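You operate a simulated robot arm through the tools that you are given. There is no shell and no other tool. Be economical: measure what you need, move in short steps, check, and stop when the job is done.

The job below is to be done with a simulated robot arm. You get a single attempt, and the scene is never put back.

Task
Put one of the black nozzles from the top of the fitting bench on top of the black valve block.

Only the result counts: the job must be done as asked and must still hold three seconds after the hand-in. Knocking over, shifting, dropping, spilling or breaking anything else fails it.

Robot
A 7-joint arm with a two-finger parallel gripper, fixed in place. Base frame: the origin is at the foot of the arm, x ahead of it, y to its left, z up; the work surface is at about z = 860. Lengths are in mm, angles in degrees, forces in N, time in s.
With the tool pointing down near the work surface it reaches from about 300 to 700 mm from the base axis. Its first joint turns from -66.0 to 66.0 degrees. Payload 1.57 kg.
The tool frame sits at the grasp point between the pads (the TCP): z along the fingers, y along the line on which they close. The tips reach 30 mm beyond it. The gripper opens to 110 mm. The fingers are 24 mm wide and 12 mm thick; the gripper's body (48 by 112 mm) begins 78 mm behind the TCP.
Orientation is that of the tool frame in the base frame, as [roll, pitch, yaw] about the fixed x, y, z axes, in that order (R = Rz(yaw) Ry(pitch) Rx(roll)). With the fingers straight down and closing along the base's y, the tool's x points along the base's -x, its y along +y and its z along -z.

Tools
- The arm moves only by the tool apply_moves. Its argument "commands" is a list that holds one entry, the list of rows, each a list of 7 numbers: the turn, a rotation vector about the base's x, y, z in degrees, then the shift along the base's x, y, z in mm, then the opening, from 0 (shut) to 1 (fully open). In form: [[[wx, wy, wz, dx, dy, dz, grip], ...]]. A call has 1 to 8 rows; each row is the pose to reach, as a shift and turn from the pose commanded when the call began. Each row takes 0.2 s and may step no farther than 50 mm and 8.6 degrees from the row before; otherwise, or with a gripper value out of range, the whole call is refused. A pose out of reach is approached as far as the arm can. The call stops where the force on the tool passes 40 N (or 10 N more than at its start, if that is more) or the arm is blocked; 0.2 s more then pass. The fingers move at their own pace (about 108 mm/s each) and stop on an object; they squeeze with about 38 N. The grip force told is the motor's: it shows also when the fingers shut on nothing. Time passes only in rows, and 0.2 s behind the last, so rows that repeat a pose let the fingers close. The reply holds the time, the measured pose of the TCP, the force on the tool along the base axes, the opening and the grip force, in the units named above and with some noise.
- Cameras (640 x 400 px; columns grow to the right, rows downward): "scene" is fixed at [164.8, -386.6, 1409.9]; the picture's right is [0.80, -0.60, 0.00], its down [-0.31, -0.41, -0.86] and it looks along [0.51, 0.69, -0.52] (base axes); focal length 321 px, centre (320, 200). "wrist" rides on the gripper at [-36, 0, -80] in the tool frame; the picture's right is [0.00, -1.00, 0.00], its down [0.97, 0.00, -0.24] and it looks along [0.24, 0.00, 0.97] (tool axes); focal length 218 px, centre (320, 200).
- grab_frame(camera): a new picture of that camera. It takes no simulated time.
- pixel_to_xyz(camera, pixels): there is no depth. For up to 12 entries [column, row, z] of the newest picture of that camera ("zoom" is the newest enlarged one), the place [x, y] in the base frame at which the ray of that pixel passes the height z, good to about 2 mm. It takes no simulated time.
- enlarge(camera, box): a new picture of the part [left, top, right, bottom] of that camera's present view, enlarged. It takes no simulated time.
- sign_off(): hands the job in; it is judged then, once.

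Keep the steps short. Do not move on a guess: measure, check each grasp and each placing, and mend mistakes. In all there are 60 turns and 30 pictures (those below and enlarged ones count). Leave the gripper open and the arm clear of the work at the hand-in unless told otherwise, and finish with a single line.

The tools are called after "Emit:" as a command line: name --argument value ..., lists and objects as JSON in quotes. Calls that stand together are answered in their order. apply_moves: Moves the arm, as the interface text tells. Its arguments: {"type":"object","properties":{"commands":{"type":"array","items":{"type":"array","items":{"type":"array","items":{"type":"number"}}}}},"required":["commands"]} The other tools are called the same way: grab_frame (camera) takes a picture; pixel_to_xyz (camera, pixels) gives the place at which the rays of pixels pass given heights; enlarge (camera, box) takes an enlarged picture of a part of a camera's view; sign_off () hands the job in.

At the start:

```text
time: 0.0
ee_pos: [390.2, 170.0, 1198.0]
tool_rot: [-180.0, 0.1, -180.0]
wrist_force: [0.3, 0.0, 0.0]
grip_width: 110.1
gripper_force: 0.0
```

scene: 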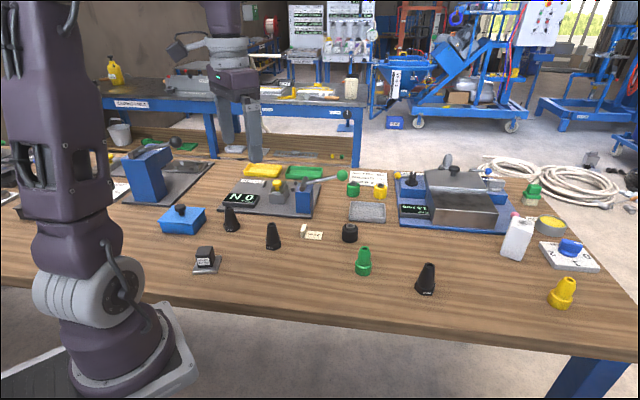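
wrist: 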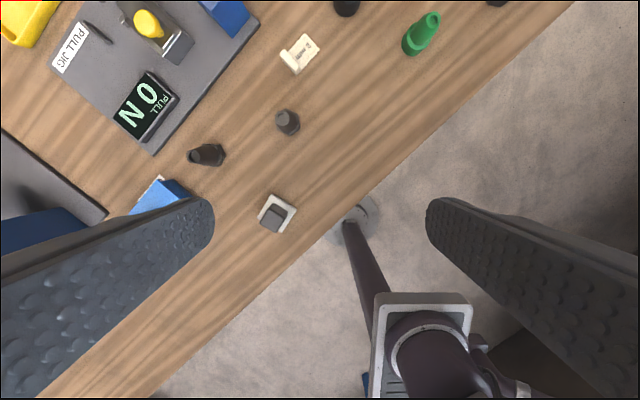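

I see black cones near (232,218), (273,236) and (426,278), and a small black block on a plate at (206,258). I'll enlarge both areas to identify them.

Emit:
enlarge --camera "scene" --box '[150, 160, 310, 290]'

Emit:
enlarge --camera "scene" --box '[320, 150, 600, 320]'

Emit:
enlarge --camera "wrist" --box '[120, 60, 360, 240]'

```text
3.08 times, centred on (230, 225) of scene
```

zoom: 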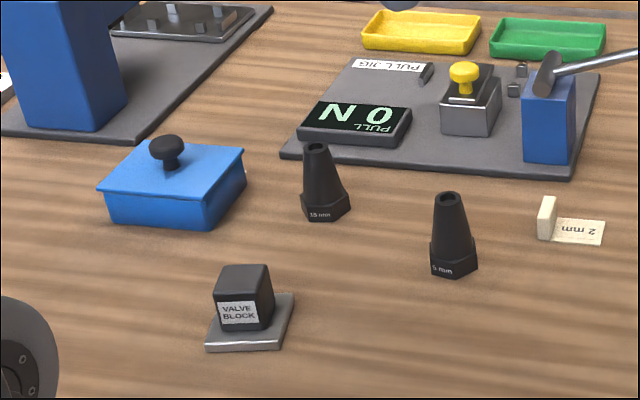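

```text
2.29 times, centred on (460, 235) of scene
```

zoom: 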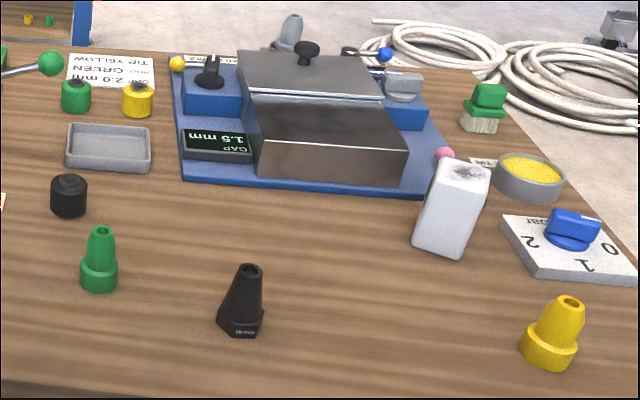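

```text
2.22 times, centred on (240, 150) of wrist
```

zoom: 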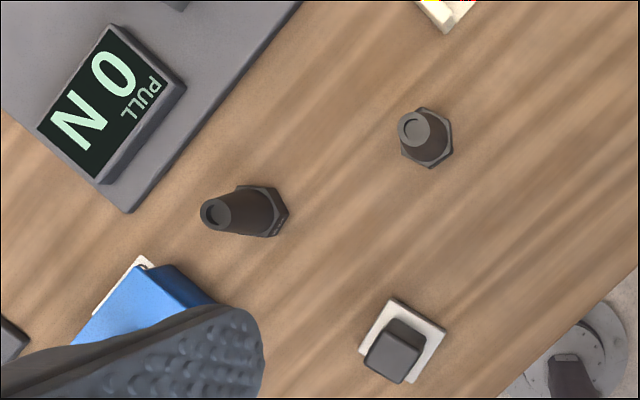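

The valve block is the labelled black cube on the plate. I'll measure the middle nozzle (zoom, top at (412,127), hex base) and the block.

Emit:
pixel_to_xyz --camera "zoom" --pixels '[[412, 127, 905], [412, 127, 920], [404, 156, 860], [430, 167, 860], [452, 151, 860], [449, 124, 860], [366, 369, 890], [390, 321, 890], [425, 340, 890], [405, 383, 890], [392, 298, 866], [446, 330, 866]]'

Emit:
pixel_to_xyz --camera "scene" --pixels '[[262, 224, 905], [262, 224, 920], [262, 224, 910], [273, 224, 905], [273, 224, 920], [273, 248, 860], [206, 247, 885], [206, 247, 890], [206, 247, 895], [206, 247, 900], [204, 266, 866], [232, 219, 860]]'

```text
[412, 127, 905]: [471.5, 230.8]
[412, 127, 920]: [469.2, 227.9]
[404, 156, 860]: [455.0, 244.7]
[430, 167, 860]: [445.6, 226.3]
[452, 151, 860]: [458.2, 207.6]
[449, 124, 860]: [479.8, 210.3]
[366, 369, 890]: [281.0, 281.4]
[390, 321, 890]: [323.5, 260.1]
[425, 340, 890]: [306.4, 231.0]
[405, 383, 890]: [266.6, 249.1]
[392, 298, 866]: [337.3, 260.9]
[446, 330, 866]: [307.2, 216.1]
```

```text
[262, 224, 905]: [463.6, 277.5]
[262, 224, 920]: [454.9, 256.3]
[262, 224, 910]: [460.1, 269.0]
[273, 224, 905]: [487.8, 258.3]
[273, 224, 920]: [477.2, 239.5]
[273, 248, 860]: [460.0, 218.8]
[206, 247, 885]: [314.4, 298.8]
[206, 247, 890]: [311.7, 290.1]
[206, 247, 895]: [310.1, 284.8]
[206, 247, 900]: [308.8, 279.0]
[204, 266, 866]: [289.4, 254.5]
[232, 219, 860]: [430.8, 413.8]
```

The nozzle is about 70 tall near (465,226); the block is near (303,250). I'll move the wrist camera above the nozzle for a straighter view.

Emit:
apply_moves --commands '[[[0, 0, 0, 12, 19, -26, 1], [0, 0, 0, 24, 38, -52, 1], [0, 0, 0, 37, 56, -78, 1], [0, 0, 0, 37, 56, -78, 1]]]'

Emit:
enlarge --camera "wrist" --box '[220, 80, 420, 280]'

```text
time: 1.0
ee_pos: [427.7, 226.5, 1120.2]
tool_rot: [180.0, -0.1, 179.9]
wrist_force: [0.2, 1.1, 0.6]
grip_width: 109.9
gripper_force: 0.2
```

```text
2.00 times, centred on (320, 180) of wrist
```

zoom: 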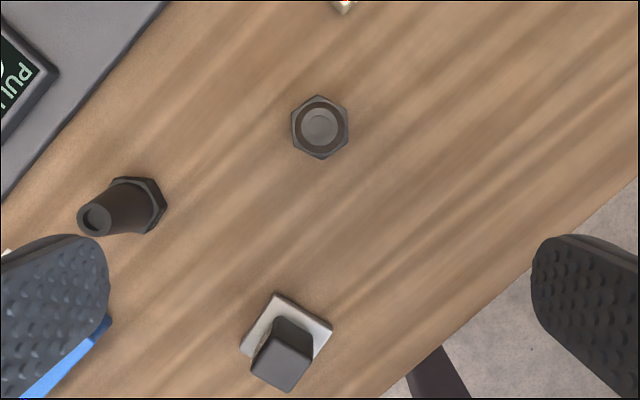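

The hex flats on the left (292,113–146) and right (347,107–138) face along y, which suits the current finger orientation. Next I'll measure the centres and the block.

Emit:
pixel_to_xyz --camera "zoom" --pixels '[[292, 130, 873], [348, 122, 873], [318, 95, 873], [321, 158, 873], [319, 127, 930], [277, 317, 920], [314, 333, 920], [293, 391, 920], [252, 367, 920], [278, 293, 866], [333, 325, 866], [240, 346, 866]]'

Emit:
enlarge --camera "scene" --box '[180, 220, 300, 290]'

```text
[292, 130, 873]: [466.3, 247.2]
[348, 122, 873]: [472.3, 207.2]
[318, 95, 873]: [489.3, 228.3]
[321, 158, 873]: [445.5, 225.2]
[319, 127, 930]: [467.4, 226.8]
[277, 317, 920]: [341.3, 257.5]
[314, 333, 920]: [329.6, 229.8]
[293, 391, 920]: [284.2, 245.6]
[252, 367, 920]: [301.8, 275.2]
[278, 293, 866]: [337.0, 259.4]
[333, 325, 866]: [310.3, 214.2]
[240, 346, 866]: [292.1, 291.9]
```

```text
5.33 times, centred on (240, 255) of scene
```

zoom: 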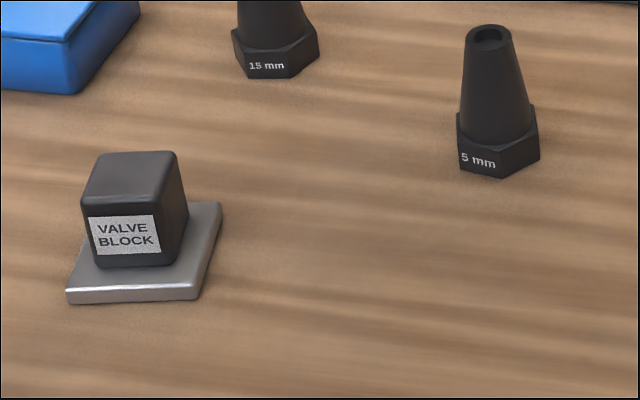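

The nozzle's centre is about (468,227). Before grasping, I'll look at the block from directly above to get its exact centre and height.

Emit:
apply_moves --commands '[[[0, 0, 0, -40, 6, 0, 1], [0, 0, 0, -80, 12, 0, 1], [0, 0, 0, -120, 18, 0, 1], [0, 0, 0, -160, 24, 0, 1], [0, 0, 0, -160, 24, 0, 1]]]'

Emit:
enlarge --camera "wrist" --box '[260, 100, 380, 180]'

```text
time: 2.2
ee_pos: [268.2, 251.2, 1118.4]
tool_rot: [180.0, 0.0, -180.0]
wrist_force: [0.9, 0.0, -0.3]
grip_width: 110.1
gripper_force: 0.0
```

```text
5.00 times, centred on (320, 140) of wrist
```

zoom: 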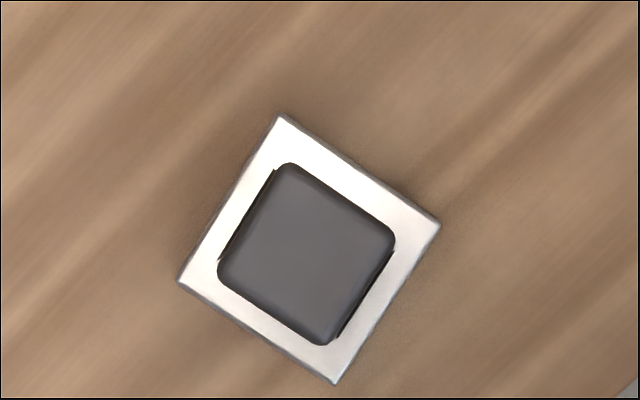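

Now I have a clear overhead view. I'll measure the centre and edges of the block top, and the scene ray of its top face centre for the height.

Emit:
pixel_to_xyz --camera "zoom" --pixels '[[306, 254, 910], [306, 254, 920], [282, 114, 868], [441, 223, 868], [335, 384, 868], [178, 281, 868], [288, 161, 910], [397, 236, 910], [327, 347, 910], [217, 270, 910]]'

Emit:
enlarge --camera "scene" --box '[175, 230, 245, 280]'

```text
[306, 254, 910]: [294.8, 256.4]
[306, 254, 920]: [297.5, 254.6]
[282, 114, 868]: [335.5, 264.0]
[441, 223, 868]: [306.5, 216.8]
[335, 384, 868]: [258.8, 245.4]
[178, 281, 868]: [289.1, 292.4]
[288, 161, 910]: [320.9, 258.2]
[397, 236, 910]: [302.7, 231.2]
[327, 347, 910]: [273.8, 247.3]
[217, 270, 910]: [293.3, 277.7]
```

```text
8.00 times, centred on (210, 255) of scene
```

zoom: 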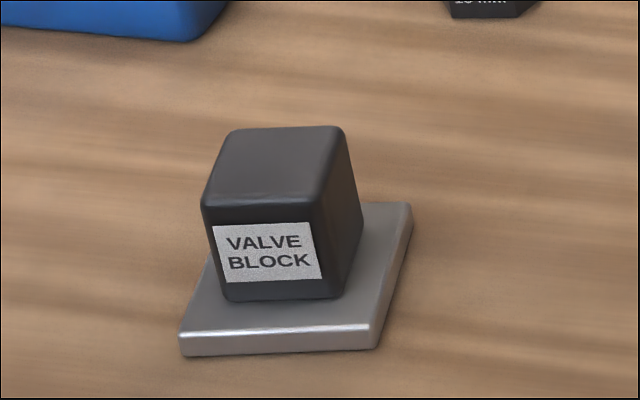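

Emit:
pixel_to_xyz --camera "zoom" --pixels '[[273, 163, 900], [273, 163, 905], [273, 163, 910], [273, 163, 915], [273, 163, 920], [280, 298, 868], [264, 205, 905], [264, 205, 915]]'

```text
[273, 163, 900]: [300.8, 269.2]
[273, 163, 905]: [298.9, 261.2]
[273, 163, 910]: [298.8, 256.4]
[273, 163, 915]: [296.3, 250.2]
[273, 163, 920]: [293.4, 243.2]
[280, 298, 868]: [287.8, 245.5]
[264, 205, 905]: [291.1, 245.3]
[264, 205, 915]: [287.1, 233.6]
```

The block top is at about z = 911 with its centre near (297,255). I'll move back over the nozzle, still above it, with the gripper at about 75 mm opening.

Emit:
apply_moves --commands '[[[0, 0, 0, 40, -5, 0, 0.7], [0, 0, 0, 80, -10, 0, 0.7], [0, 0, 0, 120, -15, 0, 0.7], [0, 0, 0, 160, -20, -20, 0.7], [0, 0, 0, 200, -24, -50, 0.7], [0, 0, 0, 200, -24, -90, 0.7], [0, 0, 0, 200, -24, -140, 0.7], [0, 0, 0, 200, -24, -140, 0.7]]]'

Emit:
grab_frame --camera "wrist"

```text
refused: row 5 steps farther than a row can; nothing moved
```

```text
20 pictures are left
```

wrist: 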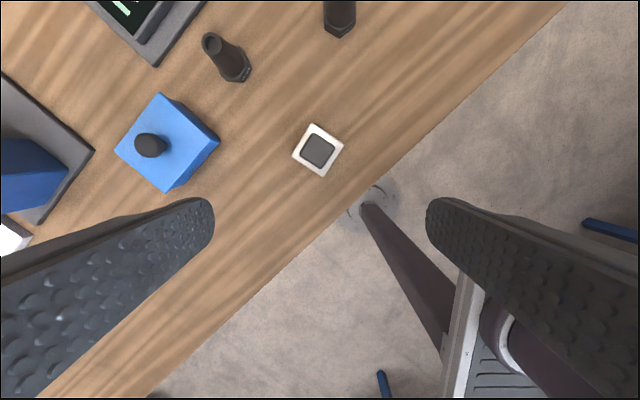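

That call was refused because one row stepped slightly too far, so I'll resend it with smaller steps.

Emit:
apply_moves --commands '[[[0, 0, 0, 40, -5, 0, 0.7], [0, 0, 0, 80, -10, 0, 0.7], [0, 0, 0, 120, -15, 0, 0.7], [0, 0, 0, 160, -20, -10, 0.7], [0, 0, 0, 200, -24, -20, 0.7], [0, 0, 0, 200, -24, -60, 0.7], [0, 0, 0, 200, -24, -100, 0.7], [0, 0, 0, 200, -24, -100, 0.7]]]'

Emit:
grab_frame --camera "wrist"

```text
time: 4.0
ee_pos: [468.6, 224.2, 1020.9]
tool_rot: [179.9, 0.0, 180.0]
wrist_force: [0.3, 0.2, -0.2]
grip_width: 77.2
gripper_force: 0.1
```

```text
19 pictures are left
```

wrist: 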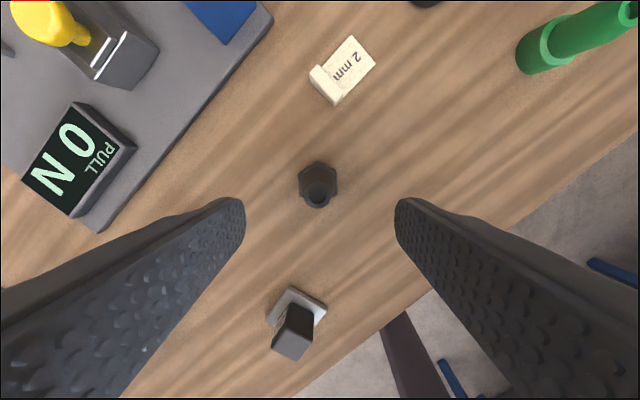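

The nozzle's top is at (319,193) and the hex at (318,183). I'll measure them again from here.

Emit:
pixel_to_xyz --camera "wrist" --pixels '[[319, 193, 930], [299, 181, 874], [338, 181, 874], [318, 162, 874]]'

```text
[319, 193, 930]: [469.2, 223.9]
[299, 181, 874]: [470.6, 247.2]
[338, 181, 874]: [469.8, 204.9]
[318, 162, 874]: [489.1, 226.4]
```

The centre is about (468.5,225.7). I'll shift +1.5 in y and descend to TCP z of about 895, with the tips at about 865.

Emit:
apply_moves --commands '[[[0, 0, 0, 0, 1.5, -40, 0.7], [0, 0, 0, 0, 1.5, -75, 0.7], [0, 0, 0, 0, 1.5, -105, 0.7], [0, 0, 0, 0, 1.5, -125, 0.7], [0, 0, 0, 0, 1.5, -125, 0.7]]]'

Emit:
grab_frame --camera "wrist"

Emit:
enlarge --camera "scene" --box '[220, 180, 330, 260]'

```text
time: 5.2
ee_pos: [467.0, 228.3, 894.1]
tool_rot: [180.0, 0.0, -179.9]
wrist_force: [0.2, -0.4, 0.3]
grip_width: 76.9
gripper_force: 0.0
```

```text
18 pictures are left
```

wrist: 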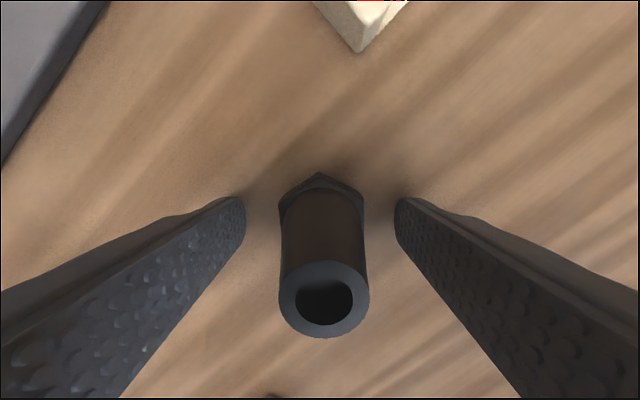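

```text
5.00 times, centred on (275, 220) of scene
```

zoom: 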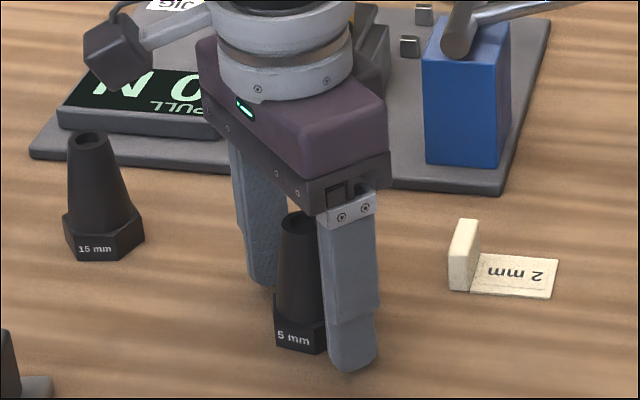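

The nozzle sits centred between the fingers (hex columns 279–364), so I'll close.

Emit:
apply_moves --commands '[[[0, 0, 0, 0, 0, 0, 0.5], [0, 0, 0, 0, 0, 0, 0.2], [0, 0, 0, 0, 0, 0, 0.2], [0, 0, 0, 0, 0, 0, 0.2]]]'

Emit:
grab_frame --camera "wrist"

```text
time: 6.2
ee_pos: [467.1, 225.7, 894.9]
tool_rot: [-180.0, 0.1, 180.0]
wrist_force: [0.4, 1.0, -0.5]
grip_width: 38.6
gripper_force: 37.5
```

```text
16 pictures are left
```

wrist: 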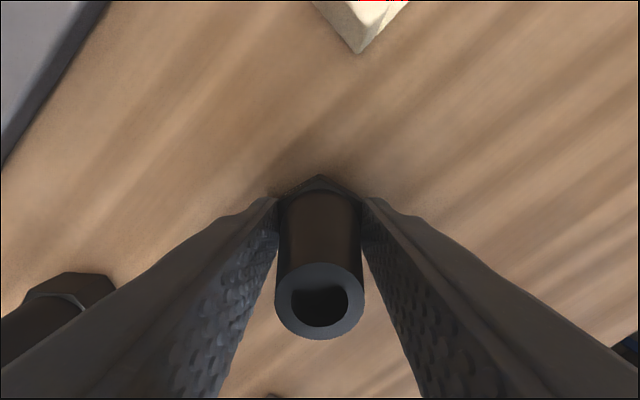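

It's gripped at 38.6 mm with 37.5 N. I'll lift straight up, then check the hold.

Emit:
apply_moves --commands '[[[0, 0, 0, 0, 0, 15, 0.2], [0, 0, 0, 0, 0, 40, 0.2], [0, 0, 0, 0, 0, 75, 0.2], [0, 0, 0, 0, 0, 110, 0.2], [0, 0, 0, 0, 0, 110, 0.2]]]'

Emit:
enlarge --camera "scene" --box '[210, 140, 340, 250]'

```text
time: 7.4
ee_pos: [468.0, 227.6, 1003.5]
tool_rot: [180.0, 0.1, -179.9]
wrist_force: [-0.5, 0.3, 0.2]
grip_width: 38.6
gripper_force: 37.9
```

```text
3.64 times, centred on (275, 195) of scene
```

zoom: 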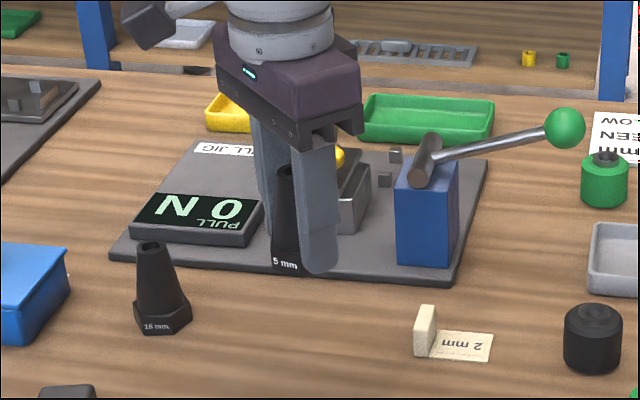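

The nozzle is held upright. I'll carry it level to above the block centre at (297,255).

Emit:
apply_moves --commands '[[[0, 0, 0, -35, 6, 0, 0.2], [0, 0, 0, -75, 12.5, 0, 0.2], [0, 0, 0, -115, 19, 0, 0.2], [0, 0, 0, -150, 25, 0, 0.2], [0, 0, 0, -170.5, 28.5, 0, 0.2], [0, 0, 0, -170.5, 28.5, 0, 0.2]]]'

Emit:
enlarge --camera "scene" --box '[150, 180, 260, 280]'

Emit:
grab_frame --camera "wrist"

```text
time: 8.8
ee_pos: [296.2, 256.0, 1004.6]
tool_rot: [180.0, 0.0, 180.0]
wrist_force: [0.4, -0.1, -0.7]
grip_width: 38.5
gripper_force: 38.1
```

```text
4.00 times, centred on (205, 230) of scene
```

zoom: 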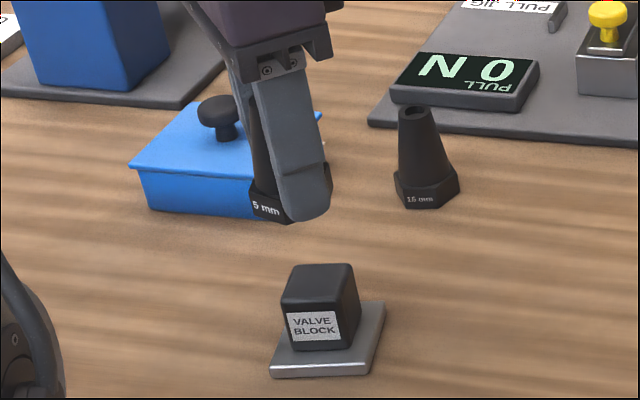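

```text
13 pictures are left
```

wrist: 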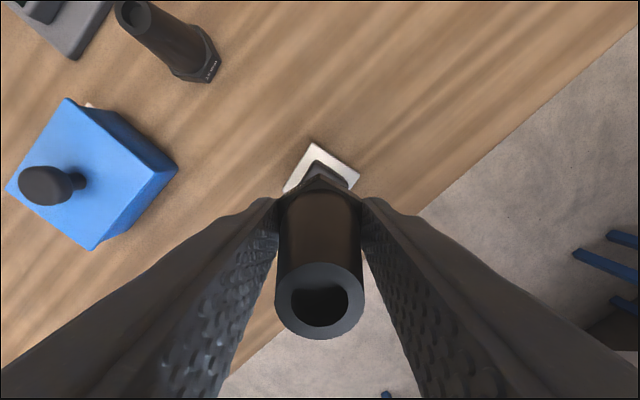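

The readings agree, with the plate and nozzle aligned in columns near 320. I'll descend to about 7 mm above the block and check.

Emit:
apply_moves --commands '[[[0, 0, 0, 0, -0.5, -20, 0.2], [0, 0, 0, 0, -0.5, -40, 0.2], [0, 0, 0, 0, -0.5, -50, 0.2], [0, 0, 0, 0, -0.5, -50, 0.2]]]'

Emit:
enlarge --camera "scene" --box '[170, 210, 240, 280]'

Emit:
enlarge --camera "wrist" --box '[240, 110, 400, 240]'

```text
time: 9.8
ee_pos: [296.9, 257.1, 953.1]
tool_rot: [-179.9, -0.1, -179.8]
wrist_force: [0.5, 0.5, 0.1]
grip_width: 38.7
gripper_force: 37.7
```

```text
5.71 times, centred on (205, 245) of scene
```

zoom: 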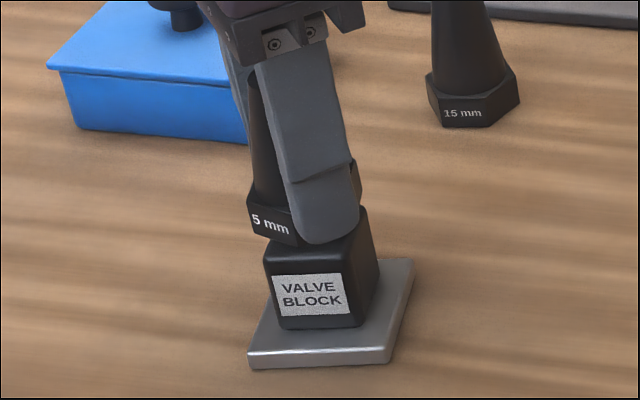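

```text
3.08 times, centred on (320, 175) of wrist
```

zoom: 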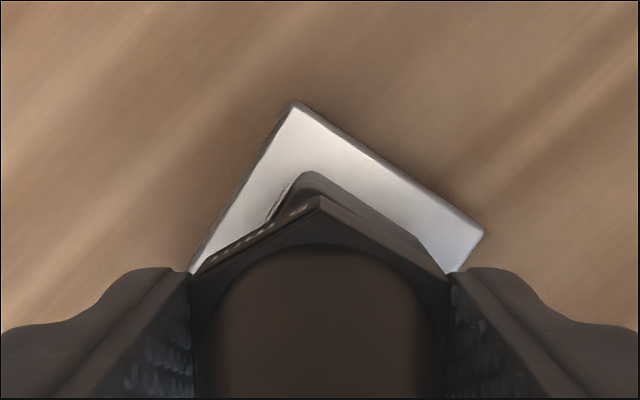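

The alignment matches the predicted projections to within about 2 mm. I'll lower slowly and watch the force for contact.

Emit:
apply_moves --commands '[[[0, 0, 0, 0.5, -1, -2, 0.2], [0, 0, 0, 0.5, -1, -4, 0.2], [0, 0, 0, 0.5, -1, -5, 0.2], [0, 0, 0, 0.5, -1, -5, 0.2]]]'

Emit:
enlarge --camera "scene" --box '[185, 230, 225, 270]'

```text
time: 10.8
ee_pos: [297.6, 254.8, 948.3]
tool_rot: [180.0, 0.1, 180.0]
wrist_force: [0.1, -0.1, -0.6]
grip_width: 38.7
gripper_force: 37.9
```

```text
10.00 times, centred on (205, 250) of scene
```

zoom: 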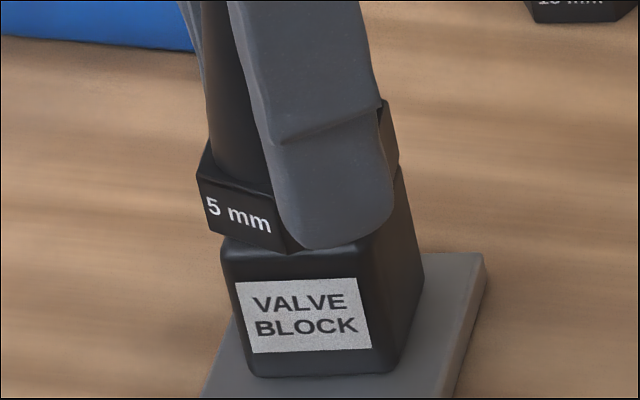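

The hex sits about 3 mm to the image-left of the block top. I'll shift slightly (+2, −1.5) and lower further until contact.

Emit:
apply_moves --commands '[[[0, 0, 0, 2, -1.5, 0, 0.2], [0, 0, 0, 2, -1.5, -1, 0.2], [0, 0, 0, 2, -1.5, -2, 0.2], [0, 0, 0, 2, -1.5, -2, 0.2]]]'

```text
time: 11.8
ee_pos: [298.9, 253.0, 947.2]
tool_rot: [-180.0, -0.1, 180.0]
wrist_force: [0.3, 0.6, -0.9]
grip_width: 38.8
gripper_force: 38.0
```

There's no contact force yet, so I'll lower 1 mm more.

Emit:
apply_moves --commands '[[[0, 0, 0, 0, 0, -0.5, 0.2], [0, 0, 0, 0, 0, -1, 0.2], [0, 0, 0, 0, 0, -1, 0.2]]]'

Emit:
enlarge --camera "scene" --box '[185, 230, 225, 270]'

```text
time: 12.6
ee_pos: [299.9, 252.9, 945.2]
tool_rot: [180.0, 0.0, 180.0]
wrist_force: [-5.1, -2.6, 25.4]
grip_width: 38.5
gripper_force: 38.4
```

```text
10.00 times, centred on (205, 250) of scene
```

zoom: 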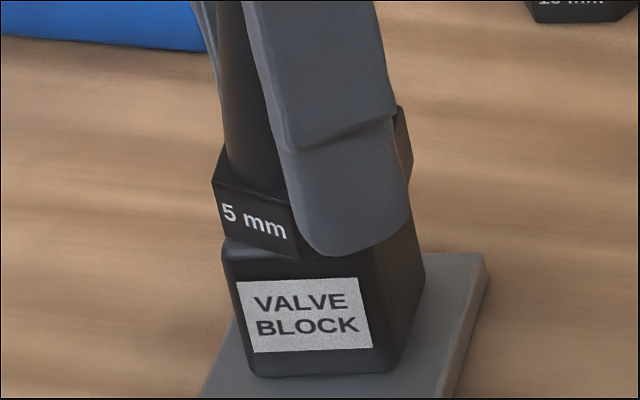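

Contact is made (25 N) and the hex is now centred on the block. I'll ease off 0.5 mm and open gently.

Emit:
apply_moves --commands '[[[0, 0, 0, 0, 0, 0.5, 0.2], [0, 0, 0, 0, 0, 0.5, 0.38], [0, 0, 0, 0, 0, 0.5, 0.45], [0, 0, 0, 0, 0, 0.5, 0.6], [0, 0, 0, 0, 0, 0.5, 0.7], [0, 0, 0, 0, 0, 0.5, 0.7]]]'

Emit:
enlarge --camera "scene" --box '[170, 210, 240, 280]'

Emit:
grab_frame --camera "wrist"

```text
time: 14.0
ee_pos: [299.8, 252.7, 946.7]
tool_rot: [180.0, 0.0, -180.0]
wrist_force: [-0.2, -0.6, -0.4]
grip_width: 77.1
gripper_force: 0.1
```

```text
5.71 times, centred on (205, 245) of scene
```

zoom: 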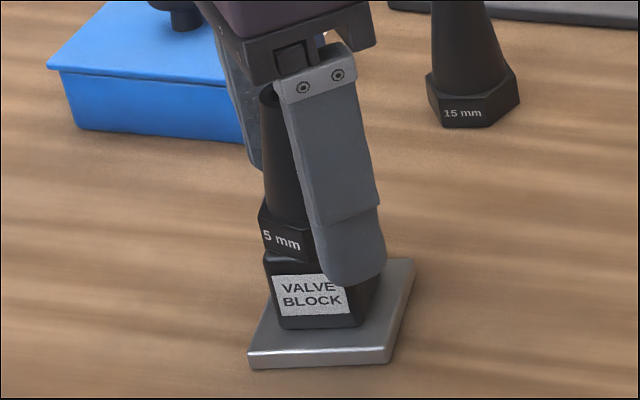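

```text
7 pictures are left
```

wrist: 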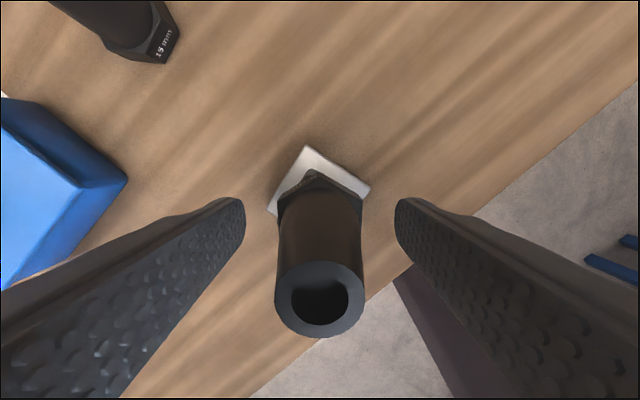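

The nozzle stands upright on the block and the fingers are clear of it. I'll raise the arm straight up.

Emit:
apply_moves --commands '[[[0, 0, 0, 0, 0, 20, 0.7], [0, 0, 0, 0, 0, 50, 0.7], [0, 0, 0, 0, 0, 90, 0.7], [0, 0, 0, 0, 0, 135, 1], [0, 0, 0, 0, 0, 180, 1], [0, 0, 0, 0, 0, 180, 1], [0, 0, 0, 0, 0, 180, 1]]]'

Emit:
enlarge --camera "scene" --box '[150, 180, 270, 280]'

Emit:
grab_frame --camera "wrist"

```text
time: 15.6
ee_pos: [299.3, 253.3, 1128.8]
tool_rot: [-179.9, 0.0, -180.0]
wrist_force: [0.1, -0.7, 0.6]
grip_width: 110.2
gripper_force: 0.1
```

```text
4.00 times, centred on (210, 230) of scene
```

zoom: 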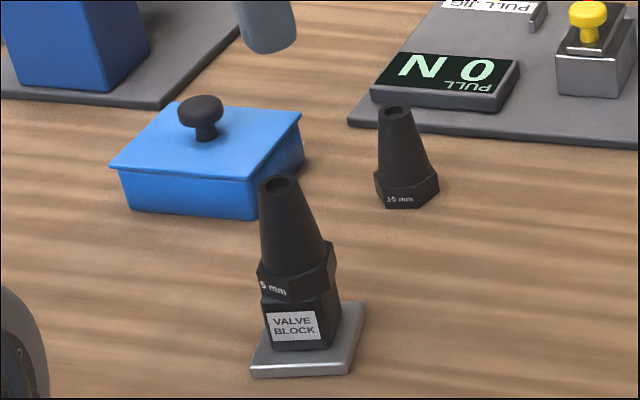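

```text
5 pictures are left
```

wrist: 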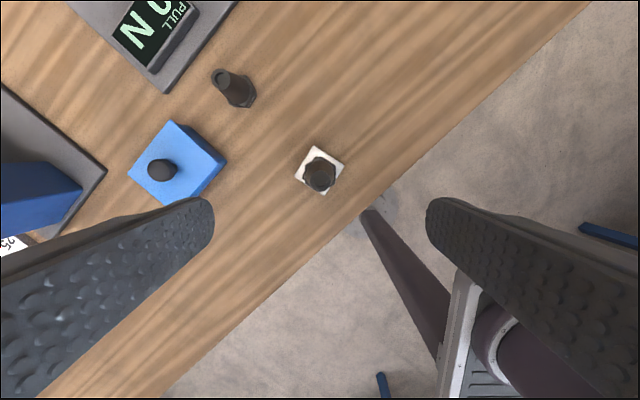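

The nozzle stands centred and upright on the valve block, the gripper is open, the arm is clear and nothing else has moved, so I'm handing in.

Emit:
sign_off

```text
The job is handed in.
```

The black 5 mm nozzle is standing upright on top of the black valve block, with the gripper open and the arm clear.
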